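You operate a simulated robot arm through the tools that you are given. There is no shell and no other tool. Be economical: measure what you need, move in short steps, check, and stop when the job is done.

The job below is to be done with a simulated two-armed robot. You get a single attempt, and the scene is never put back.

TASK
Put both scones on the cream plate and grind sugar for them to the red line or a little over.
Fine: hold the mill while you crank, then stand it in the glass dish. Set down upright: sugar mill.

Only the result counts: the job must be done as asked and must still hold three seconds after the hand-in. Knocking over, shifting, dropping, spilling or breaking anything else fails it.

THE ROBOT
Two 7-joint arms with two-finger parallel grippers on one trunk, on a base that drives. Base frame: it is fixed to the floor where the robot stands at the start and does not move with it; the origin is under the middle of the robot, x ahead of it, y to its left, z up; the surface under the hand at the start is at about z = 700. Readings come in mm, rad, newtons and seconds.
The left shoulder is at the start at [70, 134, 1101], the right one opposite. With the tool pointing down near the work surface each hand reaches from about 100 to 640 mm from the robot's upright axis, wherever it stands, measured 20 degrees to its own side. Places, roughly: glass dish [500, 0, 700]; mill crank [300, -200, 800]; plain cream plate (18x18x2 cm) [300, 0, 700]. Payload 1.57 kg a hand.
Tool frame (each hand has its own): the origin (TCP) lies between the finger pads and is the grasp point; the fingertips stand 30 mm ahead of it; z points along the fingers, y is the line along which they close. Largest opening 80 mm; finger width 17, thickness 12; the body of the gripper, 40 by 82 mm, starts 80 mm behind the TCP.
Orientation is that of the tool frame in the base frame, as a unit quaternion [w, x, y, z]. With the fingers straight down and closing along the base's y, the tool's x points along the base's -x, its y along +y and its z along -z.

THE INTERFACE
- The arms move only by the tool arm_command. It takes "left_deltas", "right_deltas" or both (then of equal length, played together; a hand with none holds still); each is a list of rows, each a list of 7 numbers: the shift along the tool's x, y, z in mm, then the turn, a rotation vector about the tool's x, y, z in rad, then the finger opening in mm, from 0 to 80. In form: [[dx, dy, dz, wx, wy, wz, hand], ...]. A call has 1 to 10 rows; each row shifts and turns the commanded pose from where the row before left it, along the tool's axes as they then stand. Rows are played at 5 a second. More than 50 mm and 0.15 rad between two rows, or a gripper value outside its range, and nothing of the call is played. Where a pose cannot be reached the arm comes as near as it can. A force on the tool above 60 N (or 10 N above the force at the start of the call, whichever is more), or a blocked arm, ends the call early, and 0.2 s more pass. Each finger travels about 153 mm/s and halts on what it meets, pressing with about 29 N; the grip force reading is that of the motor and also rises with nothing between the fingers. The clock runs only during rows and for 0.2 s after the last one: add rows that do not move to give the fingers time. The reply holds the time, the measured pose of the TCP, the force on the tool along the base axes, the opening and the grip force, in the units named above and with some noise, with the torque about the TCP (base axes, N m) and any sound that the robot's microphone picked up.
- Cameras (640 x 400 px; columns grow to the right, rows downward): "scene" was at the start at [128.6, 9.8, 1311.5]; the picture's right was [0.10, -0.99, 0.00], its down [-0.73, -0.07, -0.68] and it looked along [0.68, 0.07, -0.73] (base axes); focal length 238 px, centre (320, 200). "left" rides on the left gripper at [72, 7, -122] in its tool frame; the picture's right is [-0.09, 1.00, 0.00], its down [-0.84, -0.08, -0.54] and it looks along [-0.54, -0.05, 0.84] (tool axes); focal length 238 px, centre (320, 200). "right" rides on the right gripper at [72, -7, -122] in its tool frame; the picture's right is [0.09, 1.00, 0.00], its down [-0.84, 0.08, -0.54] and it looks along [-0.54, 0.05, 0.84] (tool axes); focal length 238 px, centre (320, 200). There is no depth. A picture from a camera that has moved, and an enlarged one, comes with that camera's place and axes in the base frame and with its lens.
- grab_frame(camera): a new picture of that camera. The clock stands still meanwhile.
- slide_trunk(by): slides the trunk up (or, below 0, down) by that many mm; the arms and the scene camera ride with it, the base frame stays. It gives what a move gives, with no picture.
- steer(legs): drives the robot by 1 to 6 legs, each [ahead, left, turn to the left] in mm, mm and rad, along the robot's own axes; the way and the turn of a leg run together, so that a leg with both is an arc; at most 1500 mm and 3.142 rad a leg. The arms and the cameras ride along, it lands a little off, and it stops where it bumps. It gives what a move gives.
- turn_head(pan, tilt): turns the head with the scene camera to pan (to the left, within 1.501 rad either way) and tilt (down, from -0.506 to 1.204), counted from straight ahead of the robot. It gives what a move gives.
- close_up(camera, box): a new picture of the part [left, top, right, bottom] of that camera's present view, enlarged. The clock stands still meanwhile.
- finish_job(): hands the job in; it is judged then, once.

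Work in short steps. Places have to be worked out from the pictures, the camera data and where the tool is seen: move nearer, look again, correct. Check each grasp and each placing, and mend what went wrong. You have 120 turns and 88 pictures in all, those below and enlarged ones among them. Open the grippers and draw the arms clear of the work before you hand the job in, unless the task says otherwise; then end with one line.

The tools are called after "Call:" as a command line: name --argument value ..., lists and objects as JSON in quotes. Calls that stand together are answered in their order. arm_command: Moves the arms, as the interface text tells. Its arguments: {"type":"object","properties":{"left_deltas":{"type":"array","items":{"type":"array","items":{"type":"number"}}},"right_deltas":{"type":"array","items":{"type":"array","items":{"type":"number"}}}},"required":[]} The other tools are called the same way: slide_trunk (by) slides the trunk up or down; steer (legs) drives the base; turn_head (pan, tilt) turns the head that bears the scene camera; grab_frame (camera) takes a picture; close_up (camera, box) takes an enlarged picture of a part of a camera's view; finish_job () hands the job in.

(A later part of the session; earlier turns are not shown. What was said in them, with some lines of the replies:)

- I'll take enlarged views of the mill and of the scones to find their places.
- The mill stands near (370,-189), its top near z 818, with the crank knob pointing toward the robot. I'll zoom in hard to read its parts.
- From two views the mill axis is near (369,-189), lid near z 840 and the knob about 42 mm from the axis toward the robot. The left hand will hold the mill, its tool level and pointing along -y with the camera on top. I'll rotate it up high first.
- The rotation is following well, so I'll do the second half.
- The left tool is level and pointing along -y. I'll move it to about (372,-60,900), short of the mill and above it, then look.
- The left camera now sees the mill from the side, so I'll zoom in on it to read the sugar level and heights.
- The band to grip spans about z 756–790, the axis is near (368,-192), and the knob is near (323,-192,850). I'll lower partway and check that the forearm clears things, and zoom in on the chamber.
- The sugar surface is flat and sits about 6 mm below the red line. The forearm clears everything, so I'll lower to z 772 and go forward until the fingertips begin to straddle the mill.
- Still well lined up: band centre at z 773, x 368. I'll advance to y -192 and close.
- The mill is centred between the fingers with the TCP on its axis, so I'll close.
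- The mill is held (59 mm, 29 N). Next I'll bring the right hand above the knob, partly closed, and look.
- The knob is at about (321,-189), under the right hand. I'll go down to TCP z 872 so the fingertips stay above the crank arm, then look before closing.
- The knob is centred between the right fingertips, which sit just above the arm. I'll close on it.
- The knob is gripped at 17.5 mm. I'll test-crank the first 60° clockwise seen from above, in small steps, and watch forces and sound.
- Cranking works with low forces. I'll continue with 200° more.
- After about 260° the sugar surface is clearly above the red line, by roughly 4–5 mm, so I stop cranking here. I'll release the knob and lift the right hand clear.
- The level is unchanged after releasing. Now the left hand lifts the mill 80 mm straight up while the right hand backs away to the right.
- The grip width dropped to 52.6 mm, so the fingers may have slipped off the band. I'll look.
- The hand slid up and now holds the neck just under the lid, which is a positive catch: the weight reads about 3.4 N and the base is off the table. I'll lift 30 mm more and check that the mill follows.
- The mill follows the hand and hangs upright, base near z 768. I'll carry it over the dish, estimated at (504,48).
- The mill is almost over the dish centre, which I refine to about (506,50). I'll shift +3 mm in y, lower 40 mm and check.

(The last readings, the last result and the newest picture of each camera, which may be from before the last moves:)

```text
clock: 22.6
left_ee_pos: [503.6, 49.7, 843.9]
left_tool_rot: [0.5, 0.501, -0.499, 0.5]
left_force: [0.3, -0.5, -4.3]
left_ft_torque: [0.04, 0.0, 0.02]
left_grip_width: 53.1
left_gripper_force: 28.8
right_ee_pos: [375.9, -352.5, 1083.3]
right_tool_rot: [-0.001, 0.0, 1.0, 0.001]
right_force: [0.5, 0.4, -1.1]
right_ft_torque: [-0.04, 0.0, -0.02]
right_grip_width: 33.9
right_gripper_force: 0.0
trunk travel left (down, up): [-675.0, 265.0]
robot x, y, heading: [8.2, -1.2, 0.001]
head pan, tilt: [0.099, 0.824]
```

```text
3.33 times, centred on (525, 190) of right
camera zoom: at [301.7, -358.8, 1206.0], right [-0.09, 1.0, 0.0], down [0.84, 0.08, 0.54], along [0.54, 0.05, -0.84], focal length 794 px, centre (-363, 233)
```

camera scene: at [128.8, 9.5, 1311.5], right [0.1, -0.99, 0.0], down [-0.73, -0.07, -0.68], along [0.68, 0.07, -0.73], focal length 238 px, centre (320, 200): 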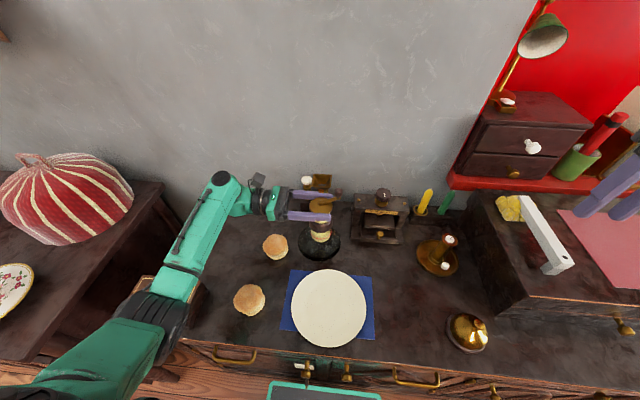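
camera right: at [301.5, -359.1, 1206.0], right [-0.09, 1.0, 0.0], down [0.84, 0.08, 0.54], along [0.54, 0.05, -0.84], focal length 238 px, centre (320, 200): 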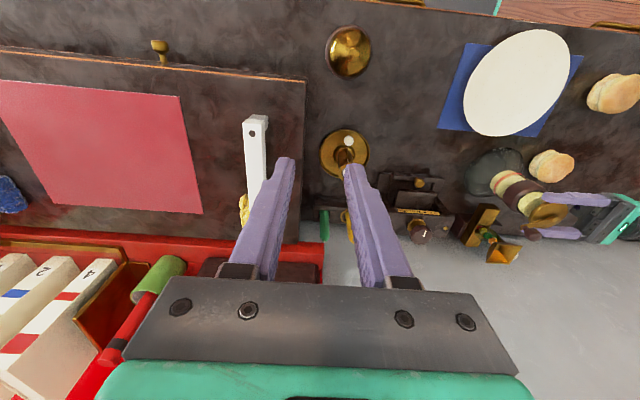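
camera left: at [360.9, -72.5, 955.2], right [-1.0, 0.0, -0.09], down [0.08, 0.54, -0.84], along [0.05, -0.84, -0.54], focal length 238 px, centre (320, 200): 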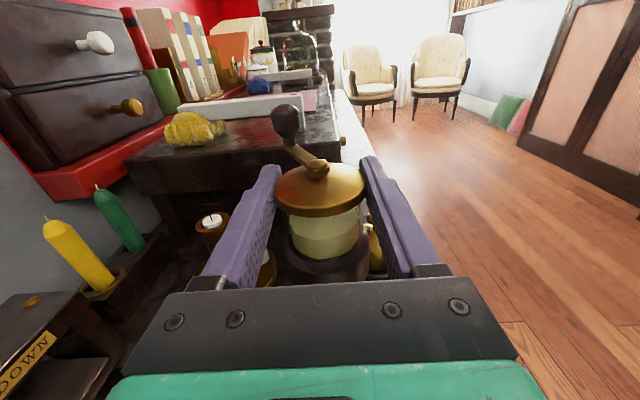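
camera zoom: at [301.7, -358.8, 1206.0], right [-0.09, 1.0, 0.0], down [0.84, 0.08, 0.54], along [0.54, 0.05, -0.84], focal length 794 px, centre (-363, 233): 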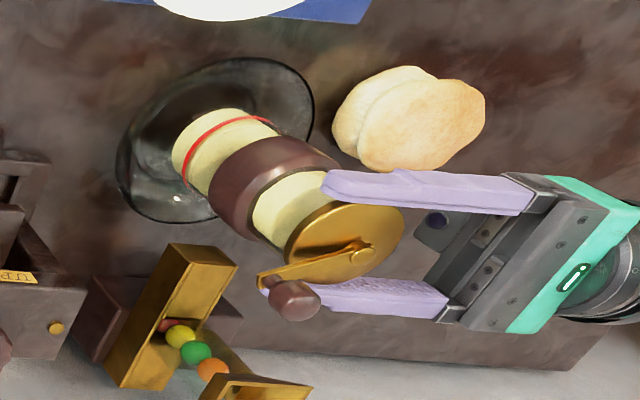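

The exact base height is uncertain, so I'll lower slowly with checks. First a sharper view of the base against the dish.

Call:
close_up --camera "scene" --box '[290, 215, 350, 258]'

Call:
close_up --camera "right" --box '[455, 135, 545, 205]'

```text
9.30 times, centred on (320, 236) of scene
camera zoom: at [129.1, 9.9, 1311.5], right [0.1, -0.99, 0.0], down [-0.73, -0.07, -0.68], along [0.68, 0.07, -0.73], focal length 2216 px, centre (320, -140)
```

zoom: 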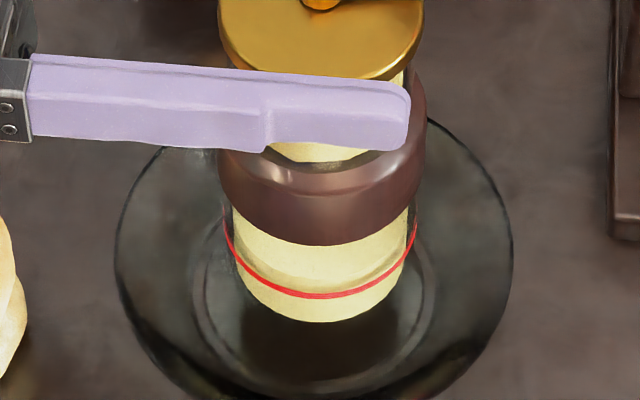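

```text
5.71 times, centred on (500, 170) of right
camera zoom: at [301.7, -358.8, 1206.0], right [-0.09, 1.0, 0.0], down [0.84, 0.08, 0.54], along [0.54, 0.05, -0.84], focal length 1362 px, centre (-709, 371)
```

zoom: 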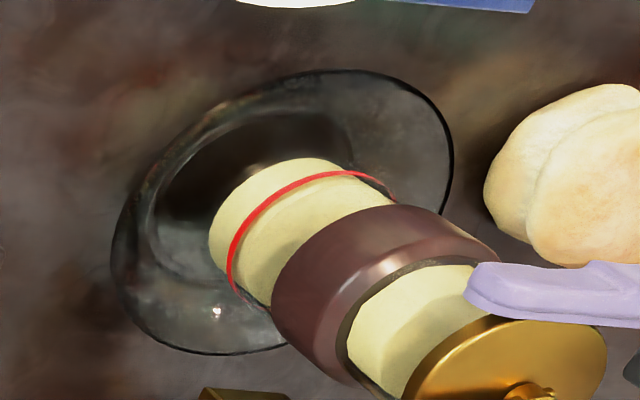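

The mill is centred on the dish floor within a few mm. I'll adjust +3 x and +2 y, and lower 14 mm.

Call:
arm_command --left_deltas '[[-5, -3, -2, 0, 0, 0, 40], [-5, 0, 0, 0, 0, 0, 40], [-4, 0, 0, 0, 0, 0, 40], [0, 0, 0, 0, 0, 0, 40]]'

Call:
close_up --camera "scene" --box '[290, 215, 350, 258]'

```text
clock: 23.6
left_ee_pos: [507.7, 51.8, 829.1]
left_tool_rot: [0.5, 0.501, -0.499, 0.5]
left_force: [0.5, -0.1, -3.7]
left_ft_torque: [0.03, -0.01, -0.01]
left_grip_width: 53.2
left_gripper_force: 28.9
right_ee_pos: [374.7, -352.3, 1082.2]
right_tool_rot: [-0.001, 0.0, 1.0, 0.0]
right_force: [0.1, -0.3, 0.1]
right_ft_torque: [0.02, 0.01, 0.02]
right_grip_width: 34.3
right_gripper_force: 0.0
trunk travel left (down, up): [-675.0, 265.0]
robot x, y, heading: [-2.9, -0.9, 0.003]
head pan, tilt: [0.099, 0.824]
```

```text
9.30 times, centred on (320, 236) of scene
camera zoom: at [129.2, 9.9, 1311.4], right [0.1, -0.99, 0.0], down [-0.73, -0.07, -0.68], along [0.68, 0.07, -0.73], focal length 2216 px, centre (320, -140)
```

zoom: 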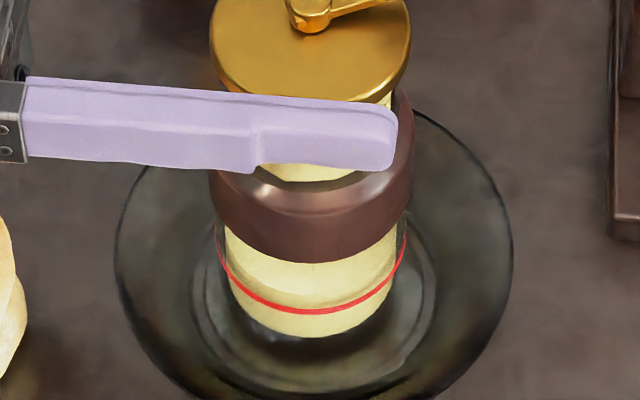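

Well centred and still hanging free. I'll lower in 2 mm steps and feel for contact.

Call:
arm_command --left_deltas '[[-2, 0, 0, 0, 0, 0, 40], [-2, 0, 0, 0, 0, 0, 40], [0, 0, 0, 0, 0, 0, 40]]'

Call:
arm_command --left_deltas '[[-2, 0, 0, 0, 0, 0, 40], [-1, 0, 0, 0, 0, 0, 40], [0, 0, 0, 0, 0, 0, 40]]'

```text
clock: 24.4
left_ee_pos: [507.4, 52.2, 827.2]
left_tool_rot: [0.5, 0.499, -0.499, 0.501]
left_force: [0.0, 0.9, 6.1]
left_ft_torque: [0.11, 0.14, 0.0]
left_grip_width: 52.9
left_gripper_force: 29.0
right_ee_pos: [373.6, -352.7, 1084.4]
right_tool_rot: [-0.002, -0.001, 1.0, 0.0]
right_force: [1.2, 0.7, 0.0]
right_ft_torque: [-0.02, 0.0, 0.02]
right_grip_width: 33.9
right_gripper_force: 0.1
trunk travel left (down, up): [-675.0, 265.0]
robot x, y, heading: [-1.6, 1.0, -0.004]
head pan, tilt: [0.099, 0.824]
```

```text
clock: 25.2
left_ee_pos: [506.0, 51.7, 825.1]
left_tool_rot: [0.499, 0.499, -0.499, 0.502]
left_force: [6.1, 1.1, 20.0]
left_ft_torque: [-0.23, -0.51, -0.02]
left_grip_width: 53.4
left_gripper_force: 29.2
right_ee_pos: [372.6, -351.9, 1083.9]
right_tool_rot: [0.001, 0.0, 1.0, 0.0]
right_force: [-0.5, 0.4, 0.2]
right_ft_torque: [-0.02, 0.02, 0.0]
right_grip_width: 34.0
right_gripper_force: 0.0
trunk travel left (down, up): [-675.0, 265.0]
robot x, y, heading: [2.4, 1.4, -0.001]
head pan, tilt: [0.099, 0.824]
```

Contact at TCP z about 827, now pressing 20 N, so I'll back off 4 mm to unload and look before releasing.

Call:
arm_command --left_deltas '[[2, 0, 0, 0, 0, 0, 40], [2, 0, 0, 0, 0, 0, 40], [0, 0, 0, 0, 0, 0, 40]]'

Call:
close_up --camera "scene" --box '[290, 215, 350, 258]'

Call:
close_up --camera "right" --box '[455, 135, 565, 215]'

```text
clock: 26.0
left_ee_pos: [505.7, 50.7, 825.7]
left_tool_rot: [0.501, 0.502, -0.499, 0.498]
left_force: [0.2, -0.1, 1.3]
left_ft_torque: [-0.22, -0.17, 0.05]
left_grip_width: 53.1
left_gripper_force: 29.0
right_ee_pos: [373.7, -353.0, 1082.7]
right_tool_rot: [0.0, 0.0, 1.0, 0.0]
right_force: [-0.1, 0.9, -0.4]
right_ft_torque: [-0.03, -0.01, 0.0]
right_grip_width: 34.3
right_gripper_force: 0.1
trunk travel left (down, up): [-675.0, 265.0]
robot x, y, heading: [0.2, 2.9, 0.002]
head pan, tilt: [0.099, 0.824]
```

```text
9.30 times, centred on (320, 236) of scene
camera zoom: at [128.3, 9.6, 1311.4], right [0.1, -0.99, 0.0], down [-0.73, -0.07, -0.68], along [0.68, 0.07, -0.73], focal length 2216 px, centre (320, -140)
```

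zoom: 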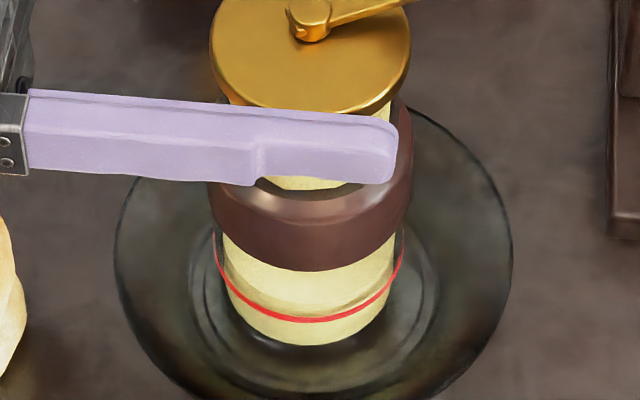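

```text
5.00 times, centred on (510, 175) of right
camera zoom: at [301.0, -359.1, 1206.0], right [-0.09, 1.0, 0.0], down [0.84, 0.08, 0.54], along [0.54, 0.05, -0.84], focal length 1192 px, centre (-630, 325)
```

zoom: 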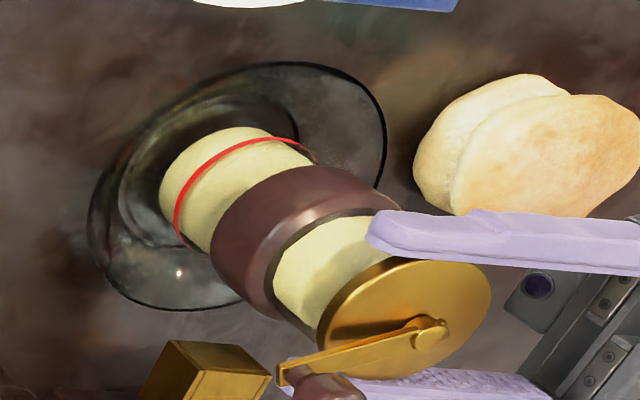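

The mill looks upright and centred in the dish with almost no load. I'll open gradually and look before retreating.

Call:
arm_command --left_deltas '[[0, 0, 0, 0, 0, 0, 55], [0, 0, 0, 0, 0, 0, 60], [0, 0, 0, 0, 0, 0, 70], [0, 0, 0, 0, 0, 0, 78]]'

Call:
close_up --camera "scene" --box '[260, 180, 370, 270]'

Call:
grab_frame --camera "left"

```text
clock: 27.0
left_ee_pos: [505.8, 51.4, 827.9]
left_tool_rot: [0.499, 0.501, -0.499, 0.501]
left_force: [0.0, 0.9, 0.3]
left_ft_torque: [-0.02, 0.03, 0.01]
left_grip_width: 78.0
left_gripper_force: 0.0
right_ee_pos: [374.0, -352.6, 1082.9]
right_tool_rot: [0.001, 0.001, 1.0, 0.0]
right_force: [-0.2, 0.6, 0.4]
right_ft_torque: [0.04, 0.0, -0.04]
right_grip_width: 33.9
right_gripper_force: 0.0
trunk travel left (down, up): [-675.0, 265.0]
robot x, y, heading: [0.6, 1.4, 0.001]
head pan, tilt: [0.099, 0.824]
```

```text
4.44 times, centred on (315, 225) of scene
camera zoom: at [128.5, 9.8, 1311.5], right [0.1, -0.99, 0.0], down [-0.73, -0.07, -0.68], along [0.68, 0.07, -0.73], focal length 1059 px, centre (342, 89)
```

zoom: 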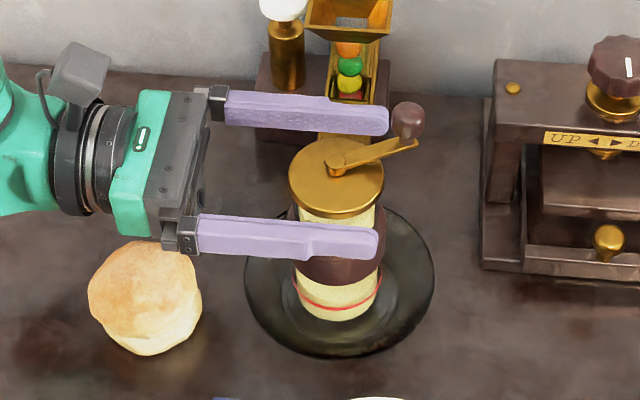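

```text
42 pictures are left
camera left: at [499.9, 172.8, 898.7], right [-1.0, 0.0, -0.09], down [0.08, 0.54, -0.84], along [0.05, -0.84, -0.54], focal length 238 px, centre (320, 200)
```

left: 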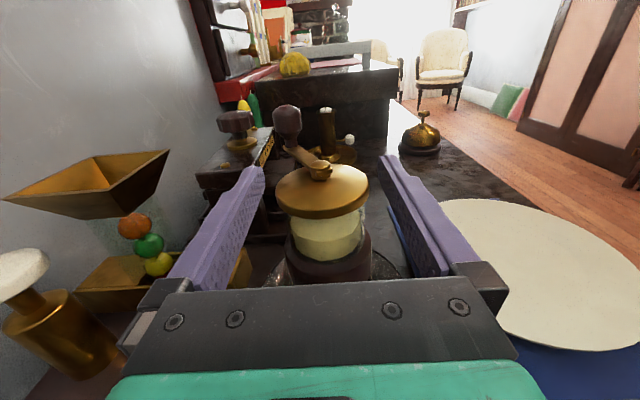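

The mill stands on its own. I'll retreat the left hand along +y, then raise it.

Call:
arm_command --left_deltas '[[0, 0, -25, 0, 0, 0, 78], [0, 0, -30, 0, 0, 0, 78], [0, 0, -30, 0, 0, 0, 78], [0, 0, -30, 0, 0, 0, 78], [40, 0, 0, 0, 0, 0, 78], [40, 0, 0, 0, 0, 0, 78], [40, 0, 0, 0, 0, 0, 78]]'

Call:
grab_frame --camera "scene"

Call:
close_up --camera "scene" --box '[275, 200, 365, 270]'

```text
clock: 28.6
left_ee_pos: [506.1, 166.2, 946.9]
left_tool_rot: [0.501, 0.5, -0.499, 0.5]
left_force: [-0.6, -0.2, 0.1]
left_ft_torque: [0.01, -0.02, -0.01]
left_grip_width: 78.0
left_gripper_force: 0.2
right_ee_pos: [373.8, -352.9, 1082.9]
right_tool_rot: [0.0, 0.0, 1.0, 0.0]
right_force: [0.0, -0.5, -0.2]
right_ft_torque: [0.01, -0.03, 0.04]
right_grip_width: 34.0
right_gripper_force: 0.0
trunk travel left (down, up): [-675.0, 265.0]
robot x, y, heading: [-0.6, -3.0, -0.001]
head pan, tilt: [0.099, 0.824]
```

```text
41 pictures are left
camera scene: at [128.1, 9.7, 1311.5], right [0.1, -0.99, 0.0], down [-0.73, -0.07, -0.68], along [0.68, 0.07, -0.73], focal length 238 px, centre (320, 200)
```

scene: 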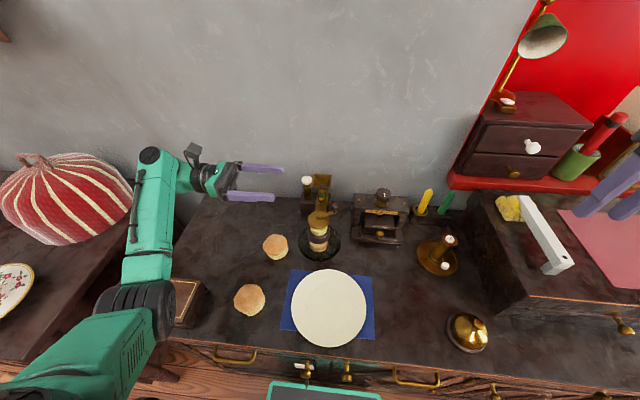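

```text
5.71 times, centred on (320, 235) of scene
camera zoom: at [128.1, 9.7, 1311.5], right [0.1, -0.99, 0.0], down [-0.73, -0.07, -0.68], along [0.68, 0.07, -0.73], focal length 1361 px, centre (320, 0)
```

zoom: 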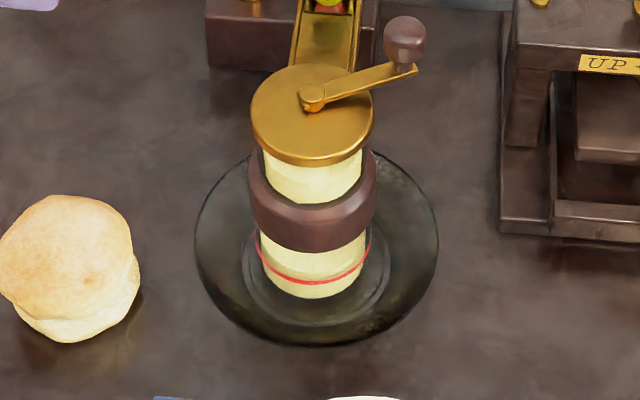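

The mill stands upright in the dish with sugar above the line. I'll turn the left hand back to pointing down for the scones.

Call:
arm_command --left_deltas '[[0, 0, 0, -0.0864, -0.0864, 0.0864, 80], [0, 0, 0, -0.0864, -0.0864, 0.0864, 80], [0, 0, 0, -0.0864, -0.0864, 0.0864, 80], [0, 0, 0, -0.0864, -0.0864, 0.0864, 80], [0, 0, 0, -0.0864, -0.0864, 0.0864, 80], [0, 0, 0, -0.0864, -0.0864, 0.0864, 80], [0, 0, 0, -0.0864, -0.0864, 0.0864, 80]]'

Call:
arm_command --left_deltas '[[0, 0, 0, -0.0864, -0.0864, 0.0864, 80], [0, 0, 0, -0.0864, -0.0864, 0.0864, 80], [0, 0, 0, -0.0864, -0.0864, 0.0864, 80], [0, 0, 0, -0.0864, -0.0864, 0.0864, 80], [0, 0, 0, -0.0864, -0.0864, 0.0864, 80], [0, 0, 0, -0.0864, -0.0864, 0.0864, 80], [0, 0, 0, -0.0864, -0.0864, 0.0864, 80]]'

Call:
grab_frame --camera "left"

```text
clock: 30.2
left_ee_pos: [507.0, 166.1, 946.6]
left_tool_rot: [-0.288, -0.289, 0.866, -0.288]
left_force: [0.1, 0.0, 0.8]
left_ft_torque: [-0.01, -0.03, 0.01]
left_grip_width: 79.8
left_gripper_force: 0.0
right_ee_pos: [374.0, -351.5, 1083.1]
right_tool_rot: [0.0, 0.0, 1.0, 0.0]
right_force: [0.2, 0.0, -0.4]
right_ft_torque: [0.01, 0.03, 0.0]
right_grip_width: 33.8
right_gripper_force: 0.1
trunk travel left (down, up): [-675.0, 265.0]
robot x, y, heading: [-0.8, -2.2, 0.001]
head pan, tilt: [0.099, 0.824]
```

```text
clock: 31.8
left_ee_pos: [506.7, 167.8, 945.6]
left_tool_rot: [0.0, 0.0, 1.0, 0.001]
left_force: [0.5, -0.3, -0.6]
left_ft_torque: [0.0, 0.02, -0.01]
left_grip_width: 79.9
left_gripper_force: 0.0
right_ee_pos: [374.2, -353.8, 1082.1]
right_tool_rot: [0.0, 0.0, 1.0, 0.0]
right_force: [0.1, -0.1, 0.1]
right_ft_torque: [0.0, -0.02, 0.01]
right_grip_width: 34.1
right_gripper_force: 0.1
trunk travel left (down, up): [-675.0, 265.0]
robot x, y, heading: [1.7, -2.1, -0.001]
head pan, tilt: [0.099, 0.824]
```

```text
39 pictures are left
camera left: at [435.5, 172.1, 1068.1], right [0.09, 1.0, 0.0], down [0.84, -0.08, 0.54], along [0.54, -0.05, -0.84], focal length 238 px, centre (320, 200)
```

left: 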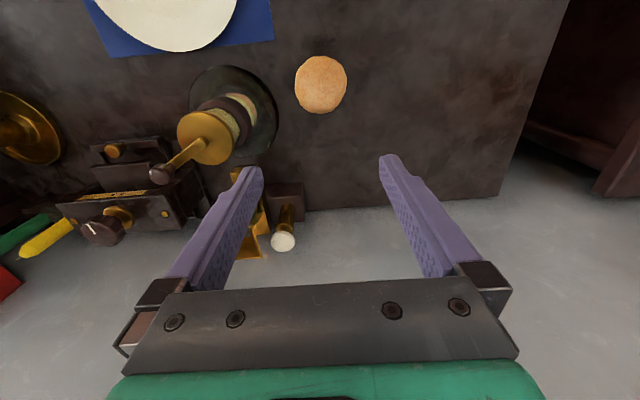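

Scone 2 is at about (475,170), 67 mm across. I'll move above it at z 800 and look again.

Call:
arm_command --left_deltas '[[8, 0, 36, 0, 0, 0, 80], [8, 1, 36, 0, 0, 0, 80], [8, 1, 36, 0, 0, 0, 80], [8, 0, 36, 0, 0, 0, 80], [0, 0, 0, 0, 0, 0, 80]]'

Call:
grab_frame --camera "left"

```text
clock: 33.0
left_ee_pos: [475.5, 168.2, 800.3]
left_tool_rot: [0.0, -0.001, 1.0, 0.0]
left_force: [-0.5, -0.6, 0.1]
left_ft_torque: [0.02, 0.03, 0.01]
left_grip_width: 80.1
left_gripper_force: 0.0
right_ee_pos: [374.8, -352.2, 1083.2]
right_tool_rot: [0.0, 0.0, 1.0, 0.0]
right_force: [0.7, 0.3, 0.5]
right_ft_torque: [0.03, -0.02, -0.01]
right_grip_width: 34.0
right_gripper_force: 0.2
trunk travel left (down, up): [-675.0, 265.0]
robot x, y, heading: [-0.5, 1.0, 0.001]
head pan, tilt: [0.099, 0.824]
```

```text
38 pictures are left
camera left: at [404.1, 173.8, 922.3], right [0.09, 1.0, 0.0], down [0.84, -0.08, 0.54], along [0.54, -0.05, -0.84], focal length 238 px, centre (320, 200)
```

left: 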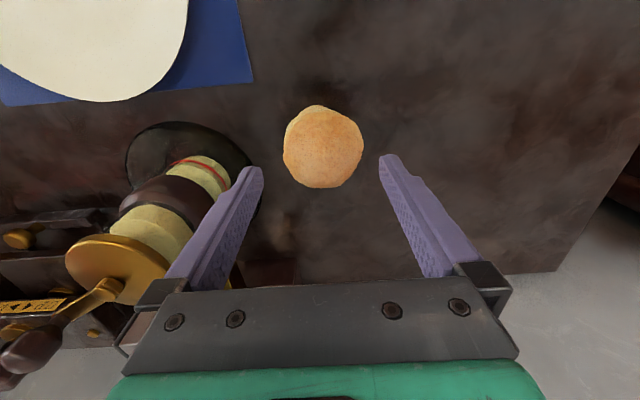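

It's centred to within 2 mm. I'll descend to TCP z 737 and close gently.

Call:
arm_command --left_deltas '[[1, 2, 21, 0, 0, 0, 80], [0, 0, 21, 0, 0, 0, 80], [0, 0, 21, 0, 0, 0, 80], [0, 0, 0, 0, 0, 0, 80], [0, 0, 0, 0, 0, 0, 70], [0, 0, 0, 0, 0, 0, 60], [0, 0, 0, 0, 0, 0, 50], [0, 0, 0, 0, 0, 0, 50]]'

Call:
grab_frame --camera "left"

```text
clock: 34.8
left_ee_pos: [474.1, 172.2, 738.8]
left_tool_rot: [0.0, 0.0, 1.0, 0.0]
left_force: [-1.3, 0.2, -0.4]
left_ft_torque: [-0.02, 0.0, 0.01]
left_grip_width: 67.9
left_gripper_force: 29.3
right_ee_pos: [375.0, -352.9, 1082.0]
right_tool_rot: [0.0, 0.0, 1.0, 0.0]
right_force: [0.2, 0.2, 0.4]
right_ft_torque: [0.01, 0.01, 0.01]
right_grip_width: 34.1
right_gripper_force: 0.1
trunk travel left (down, up): [-675.0, 265.0]
robot x, y, heading: [-3.1, 3.4, -0.001]
head pan, tilt: [0.099, 0.824]
```

```text
37 pictures are left
camera left: at [402.7, 176.7, 861.1], right [0.09, 1.0, 0.0], down [0.84, -0.08, 0.54], along [0.54, -0.05, -0.84], focal length 238 px, centre (320, 200)
```

left: 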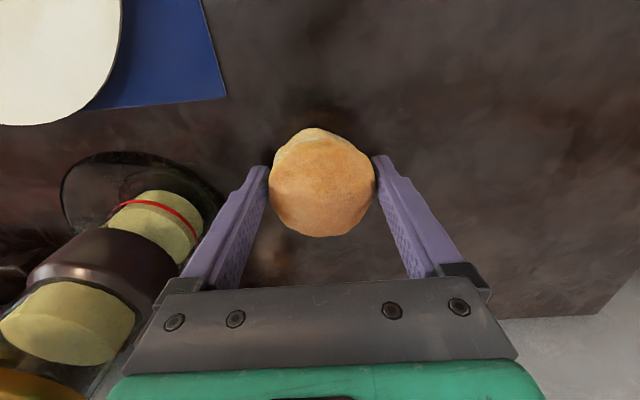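

Scone gripped (68 mm). I'll lift it 90 mm and move toward the plate, going clear of the mill first, then look at the plate.

Call:
arm_command --left_deltas '[[0, 0, -15, 0, 0, 0, 50], [0, 0, -35, 0, 0, 0, 50], [0, 0, -40, 0, 0, 0, 50], [36, 0, 0, 0, 0, 0, 50], [36, 0, 0, 0, 0, 0, 50], [34, -20, 0, 0, 0, 0, 50], [0, -40, 0, 0, 0, 0, 50], [0, 0, 0, 0, 0, 0, 50]]'

Call:
grab_frame --camera "left"

Call:
grab_frame --camera "scene"

```text
clock: 36.6
left_ee_pos: [366.6, 110.4, 830.1]
left_tool_rot: [0.001, -0.001, 1.0, 0.0]
left_force: [-0.2, 0.5, -0.3]
left_ft_torque: [0.0, 0.03, 0.02]
left_grip_width: 67.5
left_gripper_force: 28.9
right_ee_pos: [374.6, -351.9, 1082.6]
right_tool_rot: [0.0, 0.0, 1.0, 0.0]
right_force: [-0.6, 0.3, 0.2]
right_ft_torque: [-0.03, -0.03, 0.01]
right_grip_width: 34.2
right_gripper_force: 0.0
trunk travel left (down, up): [-675.0, 265.0]
robot x, y, heading: [1.7, -3.1, 0.001]
head pan, tilt: [0.099, 0.824]
```

```text
36 pictures are left
camera left: at [294.6, 116.2, 950.9], right [0.09, 1.0, 0.0], down [0.84, -0.08, 0.54], along [0.54, -0.05, -0.84], focal length 238 px, centre (320, 200)
```

left: 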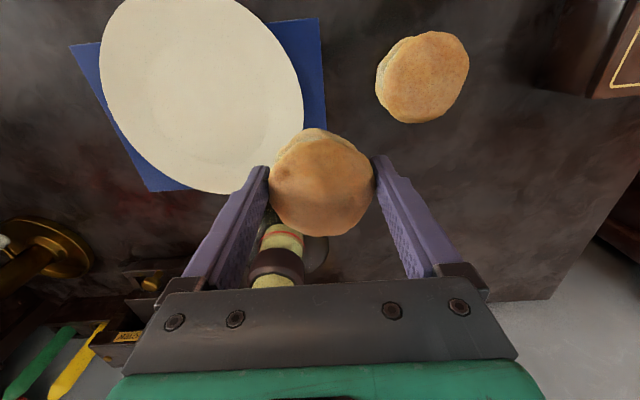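

```text
35 pictures are left
camera scene: at [128.2, 10.7, 1311.6], right [0.1, -0.99, 0.0], down [-0.73, -0.07, -0.68], along [0.68, 0.07, -0.73], focal length 238 px, centre (320, 200)
```

scene: 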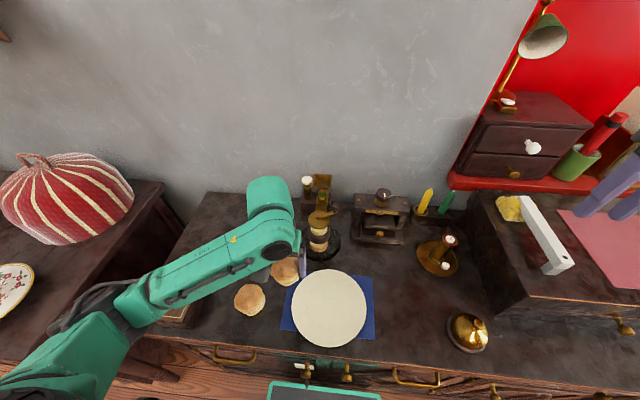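

The plate centre comes out at about (336,11). I'll put this scone at (374,10): move over and lower to z 762.

Call:
arm_command --left_deltas '[[-4, -33, 0, 0, 0, 0, 50], [-3, -33, 0, 0, 0, 0, 50], [0, -34, 0, 0, 0, 0, 50], [0, 0, 34, 0, 0, 0, 50], [0, 0, 34, 0, 0, 0, 50], [0, 0, 0, 0, 0, 0, 50]]'

Call:
grab_frame --camera "left"

Call:
close_up --camera "scene" --box '[230, 200, 410, 360]'

```text
clock: 38.0
left_ee_pos: [374.6, 9.2, 759.4]
left_tool_rot: [0.0, 0.0, 1.0, 0.0]
left_force: [0.4, -0.9, -0.7]
left_ft_torque: [0.03, -0.01, 0.02]
left_grip_width: 67.0
left_gripper_force: 29.2
right_ee_pos: [374.9, -353.7, 1083.3]
right_tool_rot: [0.0, 0.0, 1.0, 0.0]
right_force: [0.4, 0.0, 0.3]
right_ft_torque: [-0.02, 0.01, 0.02]
right_grip_width: 34.1
right_gripper_force: 0.0
trunk travel left (down, up): [-675.0, 265.0]
robot x, y, heading: [-2.8, 2.5, 0.004]
head pan, tilt: [0.099, 0.824]
```

```text
34 pictures are left
camera left: at [302.9, 14.9, 881.6], right [0.09, 1.0, 0.0], down [0.84, -0.08, 0.54], along [0.54, -0.05, -0.84], focal length 238 px, centre (320, 200)
```

left: 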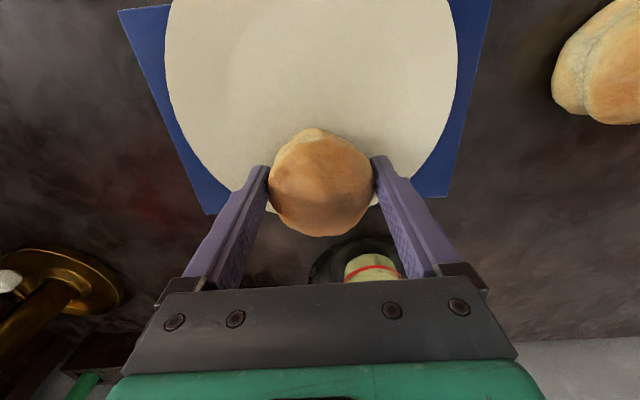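

```text
2.50 times, centred on (320, 280) of scene
camera zoom: at [128.6, 9.5, 1311.5], right [0.1, -0.99, 0.0], down [-0.73, -0.07, -0.68], along [0.68, 0.07, -0.73], focal length 596 px, centre (320, 0)
```

zoom: 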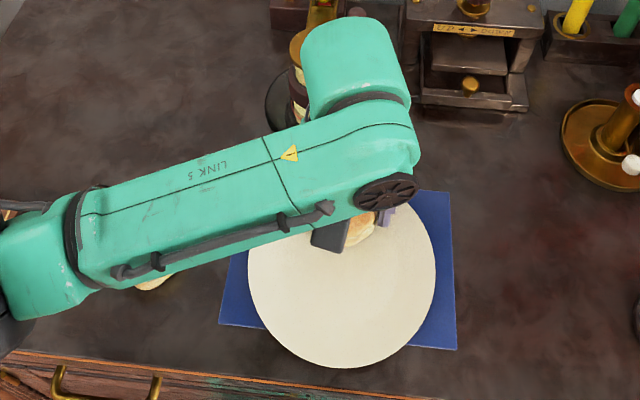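

The placement looks right. I'll lower slowly until contact.

Call:
arm_command --left_deltas '[[1, 0, 4, 0, 0, 0, 50], [1, 0, 3, 0, 0, 0, 50], [0, 0, 0, 0, 0, 0, 50]]'

Call:
arm_command --left_deltas '[[0, 0, 2, 0, 0, 0, 50], [0, 0, 1, 0, 0, 0, 50], [0, 0, 0, 0, 0, 0, 50]]'

```text
clock: 38.8
left_ee_pos: [373.6, 10.1, 756.7]
left_tool_rot: [0.002, -0.001, 1.0, 0.0]
left_force: [3.9, 1.3, 14.2]
left_ft_torque: [-0.37, -0.04, 0.07]
left_grip_width: 66.9
left_gripper_force: 28.6
right_ee_pos: [373.6, -352.0, 1082.9]
right_tool_rot: [0.001, 0.0, 1.0, 0.0]
right_force: [0.0, -0.4, 0.1]
right_ft_torque: [-0.01, -0.01, -0.04]
right_grip_width: 34.0
right_gripper_force: 0.2
trunk travel left (down, up): [-675.0, 265.0]
robot x, y, heading: [-1.7, 0.2, 0.0]
head pan, tilt: [0.099, 0.824]
```

```text
clock: 39.6
left_ee_pos: [371.9, 10.0, 751.9]
left_tool_rot: [0.0, 0.0, 1.0, -0.001]
left_force: [5.5, -4.0, 22.0]
left_ft_torque: [-0.64, -0.11, 0.15]
left_grip_width: 64.7
left_gripper_force: 28.6
right_ee_pos: [372.6, -352.7, 1083.4]
right_tool_rot: [0.001, 0.0, 1.0, 0.0]
right_force: [-0.5, -0.3, 0.2]
right_ft_torque: [0.0, -0.03, 0.0]
right_grip_width: 34.0
right_gripper_force: 0.0
trunk travel left (down, up): [-675.0, 265.0]
robot x, y, heading: [-3.1, 0.8, -0.001]
head pan, tilt: [0.099, 0.824]
```

The scone is on the plate. I'll relieve the load, open and rise.

Call:
arm_command --left_deltas '[[0, 0, -3, 0, 0, 0, 50], [0, 0, -1, 0, 0, 0, 68], [0, 0, 0, 0, 0, 0, 74], [0, 0, 0, 0, 0, 0, 80], [0, 0, -20, 0, 0, 0, 80], [0, 0, -35, 0, 0, 0, 80], [0, 0, -40, 0, 0, 0, 80]]'

Call:
grab_frame --camera "left"

```text
clock: 41.2
left_ee_pos: [374.0, 13.6, 848.8]
left_tool_rot: [-0.001, 0.0, 1.0, 0.001]
left_force: [0.3, -0.3, -0.9]
left_ft_torque: [-0.01, 0.0, 0.01]
left_grip_width: 80.0
left_gripper_force: 0.2
right_ee_pos: [374.8, -352.3, 1083.1]
right_tool_rot: [0.001, 0.0, 1.0, 0.0]
right_force: [0.2, 0.3, 0.5]
right_ft_torque: [0.01, -0.03, 0.01]
right_grip_width: 33.8
right_gripper_force: 0.1
trunk travel left (down, up): [-675.0, 265.0]
robot x, y, heading: [3.0, -4.3, 0.005]
head pan, tilt: [0.099, 0.824]
```

```text
32 pictures are left
camera left: at [302.1, 19.5, 970.7], right [0.09, 1.0, 0.0], down [0.84, -0.08, 0.54], along [0.54, -0.05, -0.84], focal length 238 px, centre (320, 200)
```

left: 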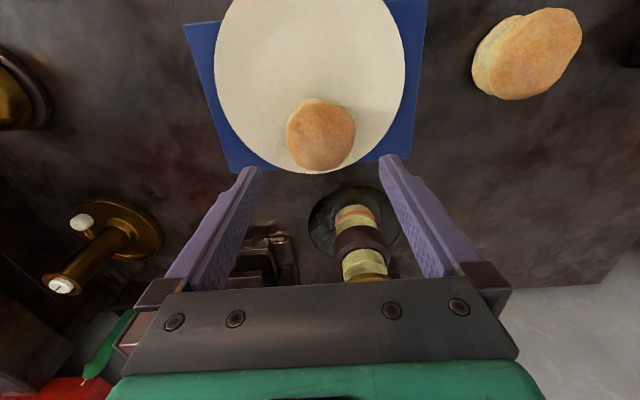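

Scone 2 sits on the plate. I'll go above scone 1, near (323,196).

Call:
arm_command --left_deltas '[[10, 36, 0, 0, 0, 0, 80], [10, 36, 0, 0, 0, 0, 80], [10, 36, 0, 0, 0, 0, 80], [10, 37, 15, 0, 0, 0, 80], [10, 38, 25, 0, 0, 0, 80], [0, 0, 0, 0, 0, 0, 80]]'

Call:
grab_frame --camera "left"

```text
clock: 42.6
left_ee_pos: [324.8, 192.4, 806.5]
left_tool_rot: [-0.001, -0.001, 1.0, 0.0]
left_force: [-0.7, -0.1, -0.8]
left_ft_torque: [0.0, 0.0, -0.01]
left_grip_width: 79.8
left_gripper_force: 0.1
right_ee_pos: [374.3, -353.5, 1082.4]
right_tool_rot: [0.001, 0.0, 1.0, 0.001]
right_force: [0.4, -0.2, 0.1]
right_ft_torque: [0.01, 0.03, 0.01]
right_grip_width: 33.9
right_gripper_force: 0.1
trunk travel left (down, up): [-675.0, 265.0]
robot x, y, heading: [-1.3, -1.1, 0.001]
head pan, tilt: [0.099, 0.824]
```

```text
31 pictures are left
camera left: at [252.8, 197.8, 928.4], right [0.09, 1.0, 0.0], down [0.84, -0.08, 0.54], along [0.54, -0.05, -0.84], focal length 238 px, centre (320, 200)
```

left: 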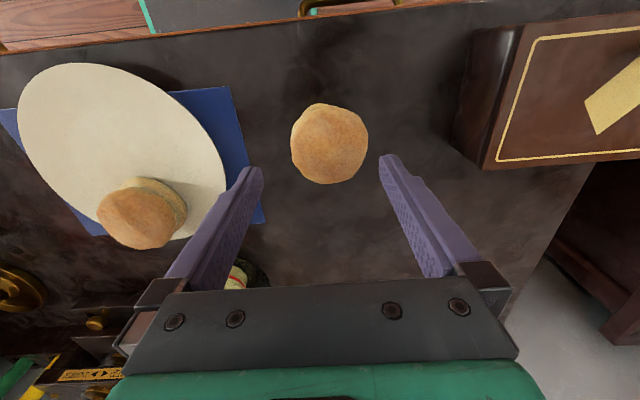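

Scone 1 is at (321,200). I'll shift by (-4,+8), descend halfway, and check before enclosing it.

Call:
arm_command --left_deltas '[[4, 7.5, 15, 0, 0, 0, 80], [0, 0, 15, 0, 0, 0, 80], [0, 0, 0, 0, 0, 0, 80]]'

Call:
grab_frame --camera "left"

```text
clock: 43.4
left_ee_pos: [319.5, 200.9, 778.2]
left_tool_rot: [-0.001, -0.001, 1.0, 0.0]
left_force: [-0.4, -0.6, 0.2]
left_ft_torque: [-0.01, 0.01, 0.01]
left_grip_width: 79.9
left_gripper_force: 0.0
right_ee_pos: [373.4, -351.4, 1083.4]
right_tool_rot: [0.0, 0.0, 1.0, 0.0]
right_force: [-0.1, 0.6, -0.3]
right_ft_torque: [0.03, -0.02, 0.01]
right_grip_width: 34.3
right_gripper_force: 0.0
trunk travel left (down, up): [-675.0, 265.0]
robot x, y, heading: [-0.4, 0.4, -0.002]
head pan, tilt: [0.099, 0.824]
```

```text
30 pictures are left
camera left: at [247.3, 206.0, 900.1], right [0.09, 1.0, 0.0], down [0.84, -0.08, 0.54], along [0.54, -0.05, -0.84], focal length 238 px, centre (320, 200)
```

left: 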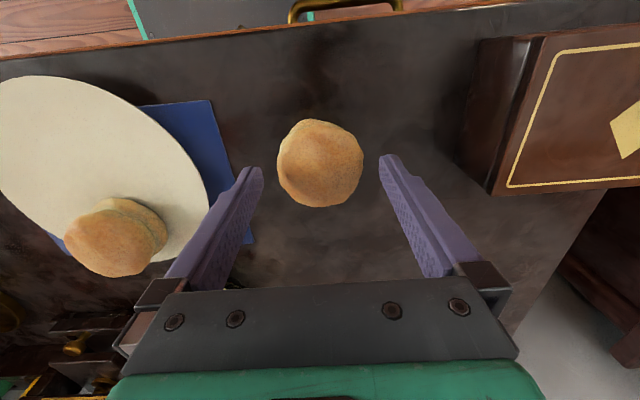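

Centred. I'll descend and grip.

Call:
arm_command --left_deltas '[[0, 0, 20, 0, 0, 0, 80], [0, 0, 19, 0, 0, 0, 80], [0, 0, 0, 0, 0, 0, 80], [0, 0, 0, 0, 0, 0, 70], [0, 0, 0, 0, 0, 0, 60], [0, 0, 0, 0, 0, 0, 50], [0, 0, 0, 0, 0, 0, 50]]'

```text
clock: 45.0
left_ee_pos: [319.5, 202.6, 740.2]
left_tool_rot: [0.0, 0.0, 1.0, 0.0]
left_force: [0.3, 0.0, -1.1]
left_ft_torque: [0.03, 0.0, -0.01]
left_grip_width: 66.0
left_gripper_force: 28.8
right_ee_pos: [373.5, -352.1, 1082.9]
right_tool_rot: [0.0, 0.0, 1.0, 0.001]
right_force: [0.1, 0.3, 0.4]
right_ft_torque: [-0.02, 0.02, -0.03]
right_grip_width: 33.9
right_gripper_force: 0.0
trunk travel left (down, up): [-675.0, 265.0]
robot x, y, heading: [3.1, -0.3, -0.002]
head pan, tilt: [0.099, 0.824]
```

Gripped at 66 mm. I'll lift and carry it to (297,11), and look.

Call:
arm_command --left_deltas '[[0, 0, -15, 0, 0, 0, 50], [0, 0, -30, 0, 0, 0, 50], [0, 0, -35, 0, 0, 0, 50], [5, -38, 0, 0, 0, 0, 50], [5, -38, 0, 0, 0, 0, 50], [5, -38, 0, 0, 0, 0, 50], [4, -38, 0, 0, 0, 0, 50], [3, -39, 0, 0, 0, 0, 50], [0, 0, 0, 0, 0, 0, 50]]'

Call:
grab_frame --camera "left"

Call:
close_up --camera "scene" --box '[230, 200, 410, 360]'

```text
clock: 47.0
left_ee_pos: [303.4, 2.9, 810.4]
left_tool_rot: [0.0, -0.001, 1.0, 0.0]
left_force: [-0.1, 0.2, -1.3]
left_ft_torque: [-0.01, 0.02, -0.03]
left_grip_width: 65.4
left_gripper_force: 29.3
left hand out of reach, approached as far as the arm can: row 3, 4
right_ee_pos: [373.7, -349.9, 1083.6]
right_tool_rot: [0.0, 0.0, 1.0, 0.0]
right_force: [-0.5, -0.2, 0.6]
right_ft_torque: [-0.04, 0.0, 0.05]
right_grip_width: 33.8
right_gripper_force: 0.1
trunk travel left (down, up): [-675.0, 265.0]
robot x, y, heading: [-2.6, -0.7, -0.0]
head pan, tilt: [0.099, 0.824]
```

```text
29 pictures are left
camera left: at [232.8, 7.1, 932.8], right [0.09, 1.0, 0.0], down [0.84, -0.08, 0.54], along [0.54, -0.05, -0.84], focal length 238 px, centre (320, 200)
```

left: 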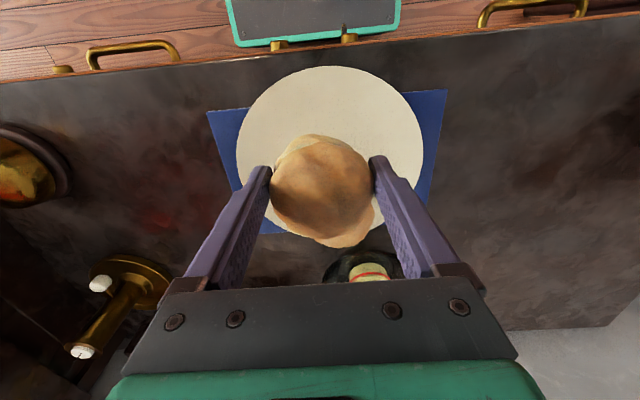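

```text
2.50 times, centred on (320, 280) of scene
camera zoom: at [128.4, 10.7, 1311.5], right [0.1, -0.99, 0.0], down [-0.73, -0.07, -0.68], along [0.68, 0.07, -0.73], focal length 596 px, centre (320, 0)
```

zoom: 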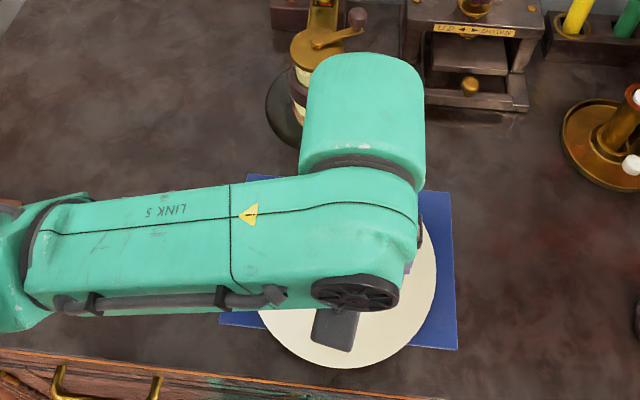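

Near target. I'll correct by (-7,+8) and lower to about z 763.

Call:
arm_command --left_deltas '[[4, 4, 0, 0, 0, 0, 50], [3, 4, 15, 0, 0, 0, 50], [0, 0, 18, 0, 0, 0, 50], [0, 0, 14, 0, 0, 0, 50], [0, 0, 0, 0, 0, 0, 50]]'

Call:
grab_frame --camera "left"

```text
clock: 48.2
left_ee_pos: [296.4, 11.3, 761.9]
left_tool_rot: [-0.002, -0.001, 1.0, -0.001]
left_force: [-0.3, 0.4, -1.5]
left_ft_torque: [0.02, 0.03, -0.02]
left_grip_width: 65.2
left_gripper_force: 28.7
right_ee_pos: [374.5, -351.5, 1082.1]
right_tool_rot: [0.001, 0.0, 1.0, 0.0]
right_force: [-0.3, -0.1, -0.3]
right_ft_torque: [0.02, 0.0, -0.02]
right_grip_width: 33.7
right_gripper_force: 0.1
trunk travel left (down, up): [-675.0, 265.0]
robot x, y, heading: [1.5, -1.7, -0.003]
head pan, tilt: [0.099, 0.824]
```

```text
27 pictures are left
camera left: at [224.1, 17.0, 884.1], right [0.09, 1.0, 0.0], down [0.84, -0.08, 0.54], along [0.54, -0.05, -0.84], focal length 238 px, centre (320, 200)
```

left: 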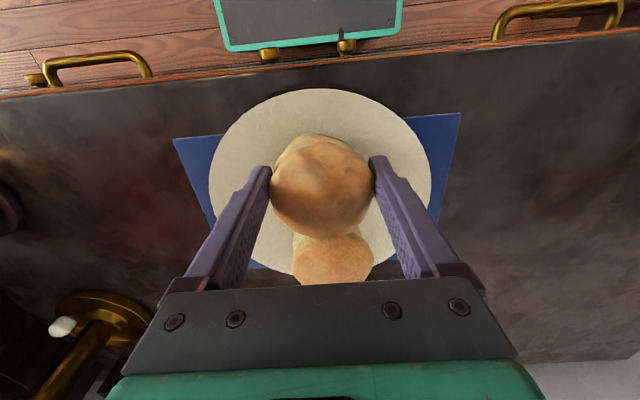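

There's clear room beside the other scone, so I'll lower slowly to contact.

Call:
arm_command --left_deltas '[[0, 0, 3, 0, 0, 0, 50], [0, 0, 3, 0, 0, 0, 50], [0, 0, 0, 0, 0, 0, 50]]'

```text
clock: 49.0
left_ee_pos: [296.1, 9.7, 756.9]
left_tool_rot: [-0.001, -0.002, 1.0, 0.0]
left_force: [0.3, -0.5, -1.5]
left_ft_torque: [-0.03, -0.01, -0.02]
left_grip_width: 65.4
left_gripper_force: 29.0
right_ee_pos: [373.9, -352.3, 1083.4]
right_tool_rot: [0.0, 0.0, 1.0, 0.001]
right_force: [-0.6, -1.0, -0.6]
right_ft_torque: [0.04, 0.04, -0.01]
right_grip_width: 34.3
right_gripper_force: 0.0
trunk travel left (down, up): [-675.0, 265.0]
robot x, y, heading: [-1.2, 1.8, -0.003]
head pan, tilt: [0.099, 0.824]
```

No contact yet, so I'll go on down.

Call:
arm_command --left_deltas '[[0, 0, 2, 0, 0, 0, 50], [0, 0, 2, 0, 0, 0, 50], [0, 0, 0, 0, 0, 0, 50]]'

```text
clock: 49.8
left_ee_pos: [295.2, 9.4, 754.7]
left_tool_rot: [0.002, 0.0, 1.0, -0.002]
left_force: [2.5, 3.4, 26.3]
left_ft_torque: [-0.43, -0.23, -0.05]
left_grip_width: 65.0
left_gripper_force: 28.8
right_ee_pos: [372.3, -352.0, 1085.8]
right_tool_rot: [0.002, 0.0, 1.0, 0.0]
right_force: [0.5, 0.0, 0.1]
right_ft_torque: [-0.02, 0.0, 0.01]
right_grip_width: 34.0
right_gripper_force: 0.1
trunk travel left (down, up): [-675.0, 265.0]
robot x, y, heading: [1.8, 2.2, -0.001]
head pan, tilt: [0.099, 0.824]
```

Contact. I'll back off slightly, open, rise, and move left, clear of the view.

Call:
arm_command --left_deltas '[[0, 0, -2, 0, 0, 0, 50], [0, 0, 0, 0, 0, 0, 68], [0, 0, 0, 0, 0, 0, 80], [0, 0, 0, 0, 0, 0, 80], [0, 0, -20, 0, 0, 0, 80], [0, 0, -40, 0, 0, 0, 80], [0, 0, -45, 0, 0, 0, 80], [0, 0, -45, 0, 0, 0, 80]]'

Call:
arm_command --left_deltas '[[-10, 45, 0, 0, 0, 0, 80], [-10, 45, 0, 0, 0, 0, 80], [-10, 45, -10, 0, 0, 0, 80], [-10, 45, -10, 0, 0, 0, 80], [-10, 45, -10, 0, 0, 0, 80], [0, 0, 0, 0, 0, 0, 80]]'

Call:
grab_frame --camera "scene"

Call:
close_up --camera "scene" --box '[260, 190, 400, 355]'

```text
clock: 51.6
left_ee_pos: [293.5, 9.1, 902.4]
left_tool_rot: [0.0, -0.001, 1.0, 0.0]
left_force: [-0.3, -0.4, 0.7]
left_ft_torque: [0.0, 0.03, -0.01]
left_grip_width: 80.1
left_gripper_force: 0.0
right_ee_pos: [374.2, -351.4, 1082.8]
right_tool_rot: [0.001, 0.0, 1.0, 0.0]
right_force: [0.6, 0.1, 0.3]
right_ft_torque: [0.02, 0.0, 0.03]
right_grip_width: 34.0
right_gripper_force: 0.1
trunk travel left (down, up): [-675.0, 265.0]
robot x, y, heading: [-0.8, 0.7, 0.004]
head pan, tilt: [0.099, 0.824]
```

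```text
clock: 53.0
left_ee_pos: [357.7, 237.9, 936.7]
left_tool_rot: [-0.001, 0.001, 1.0, -0.001]
left_force: [0.8, -0.4, -0.8]
left_ft_torque: [0.02, -0.02, 0.02]
left_grip_width: 79.7
left_gripper_force: 0.0
left hand out of reach, approached as far as the arm can: row 2
right_ee_pos: [374.6, -352.9, 1082.1]
right_tool_rot: [0.0, -0.001, 1.0, 0.0]
right_force: [-0.5, -0.9, -0.3]
right_ft_torque: [0.0, 0.01, -0.02]
right_grip_width: 34.4
right_gripper_force: 0.1
trunk travel left (down, up): [-675.0, 265.0]
robot x, y, heading: [1.8, 1.1, -0.0]
head pan, tilt: [0.099, 0.824]
```

```text
26 pictures are left
camera scene: at [128.7, 9.1, 1311.5], right [0.1, -0.99, 0.0], down [-0.73, -0.07, -0.68], along [0.68, 0.07, -0.73], focal length 238 px, centre (320, 200)
```

scene: 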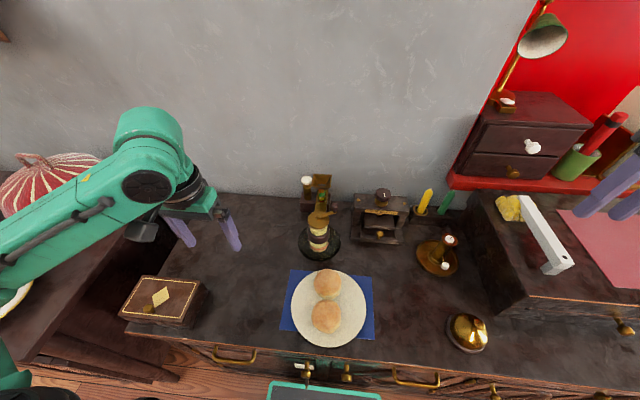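

```text
2.42 times, centred on (330, 272) of scene
camera zoom: at [128.7, 9.1, 1311.5], right [0.1, -0.99, 0.0], down [-0.73, -0.07, -0.68], along [0.68, 0.07, -0.73], focal length 578 px, centre (296, 24)
```

zoom: 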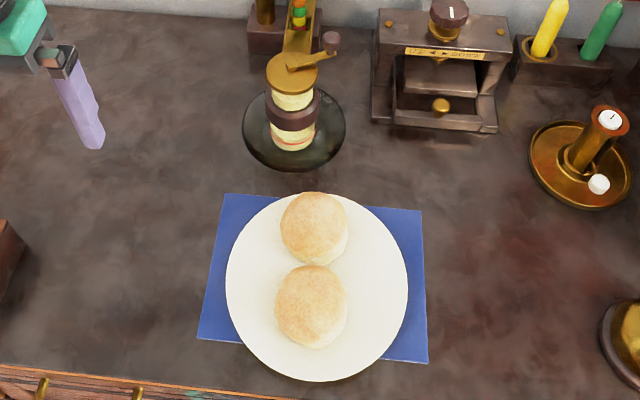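

Both scones lie flat on the plate and nothing else has moved. A last check of the mill and its sugar level.

Call:
close_up --camera "scene" --box '[295, 205, 345, 262]'

```text
7.02 times, centred on (320, 234) of scene
camera zoom: at [128.7, 9.1, 1311.5], right [0.1, -0.99, 0.0], down [-0.73, -0.07, -0.68], along [0.68, 0.07, -0.73], focal length 1672 px, centre (320, -35)
```

zoom: 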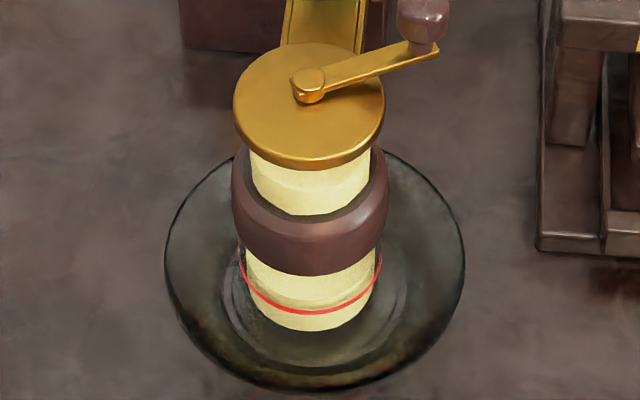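

The mill is upright in the dish with sugar a little over the line, and both arms are clear, so I'm handing in.

Call:
finish_job

```text
The job is handed in.
```

Both scones are on the cream plate, and the sugar mill stands upright in the glass dish with the sugar about 4–5 mm over the red line, judged from the camera view. The grip slid from the band up to the neck while I lifted the mill, but it held there and was set down without tipping.
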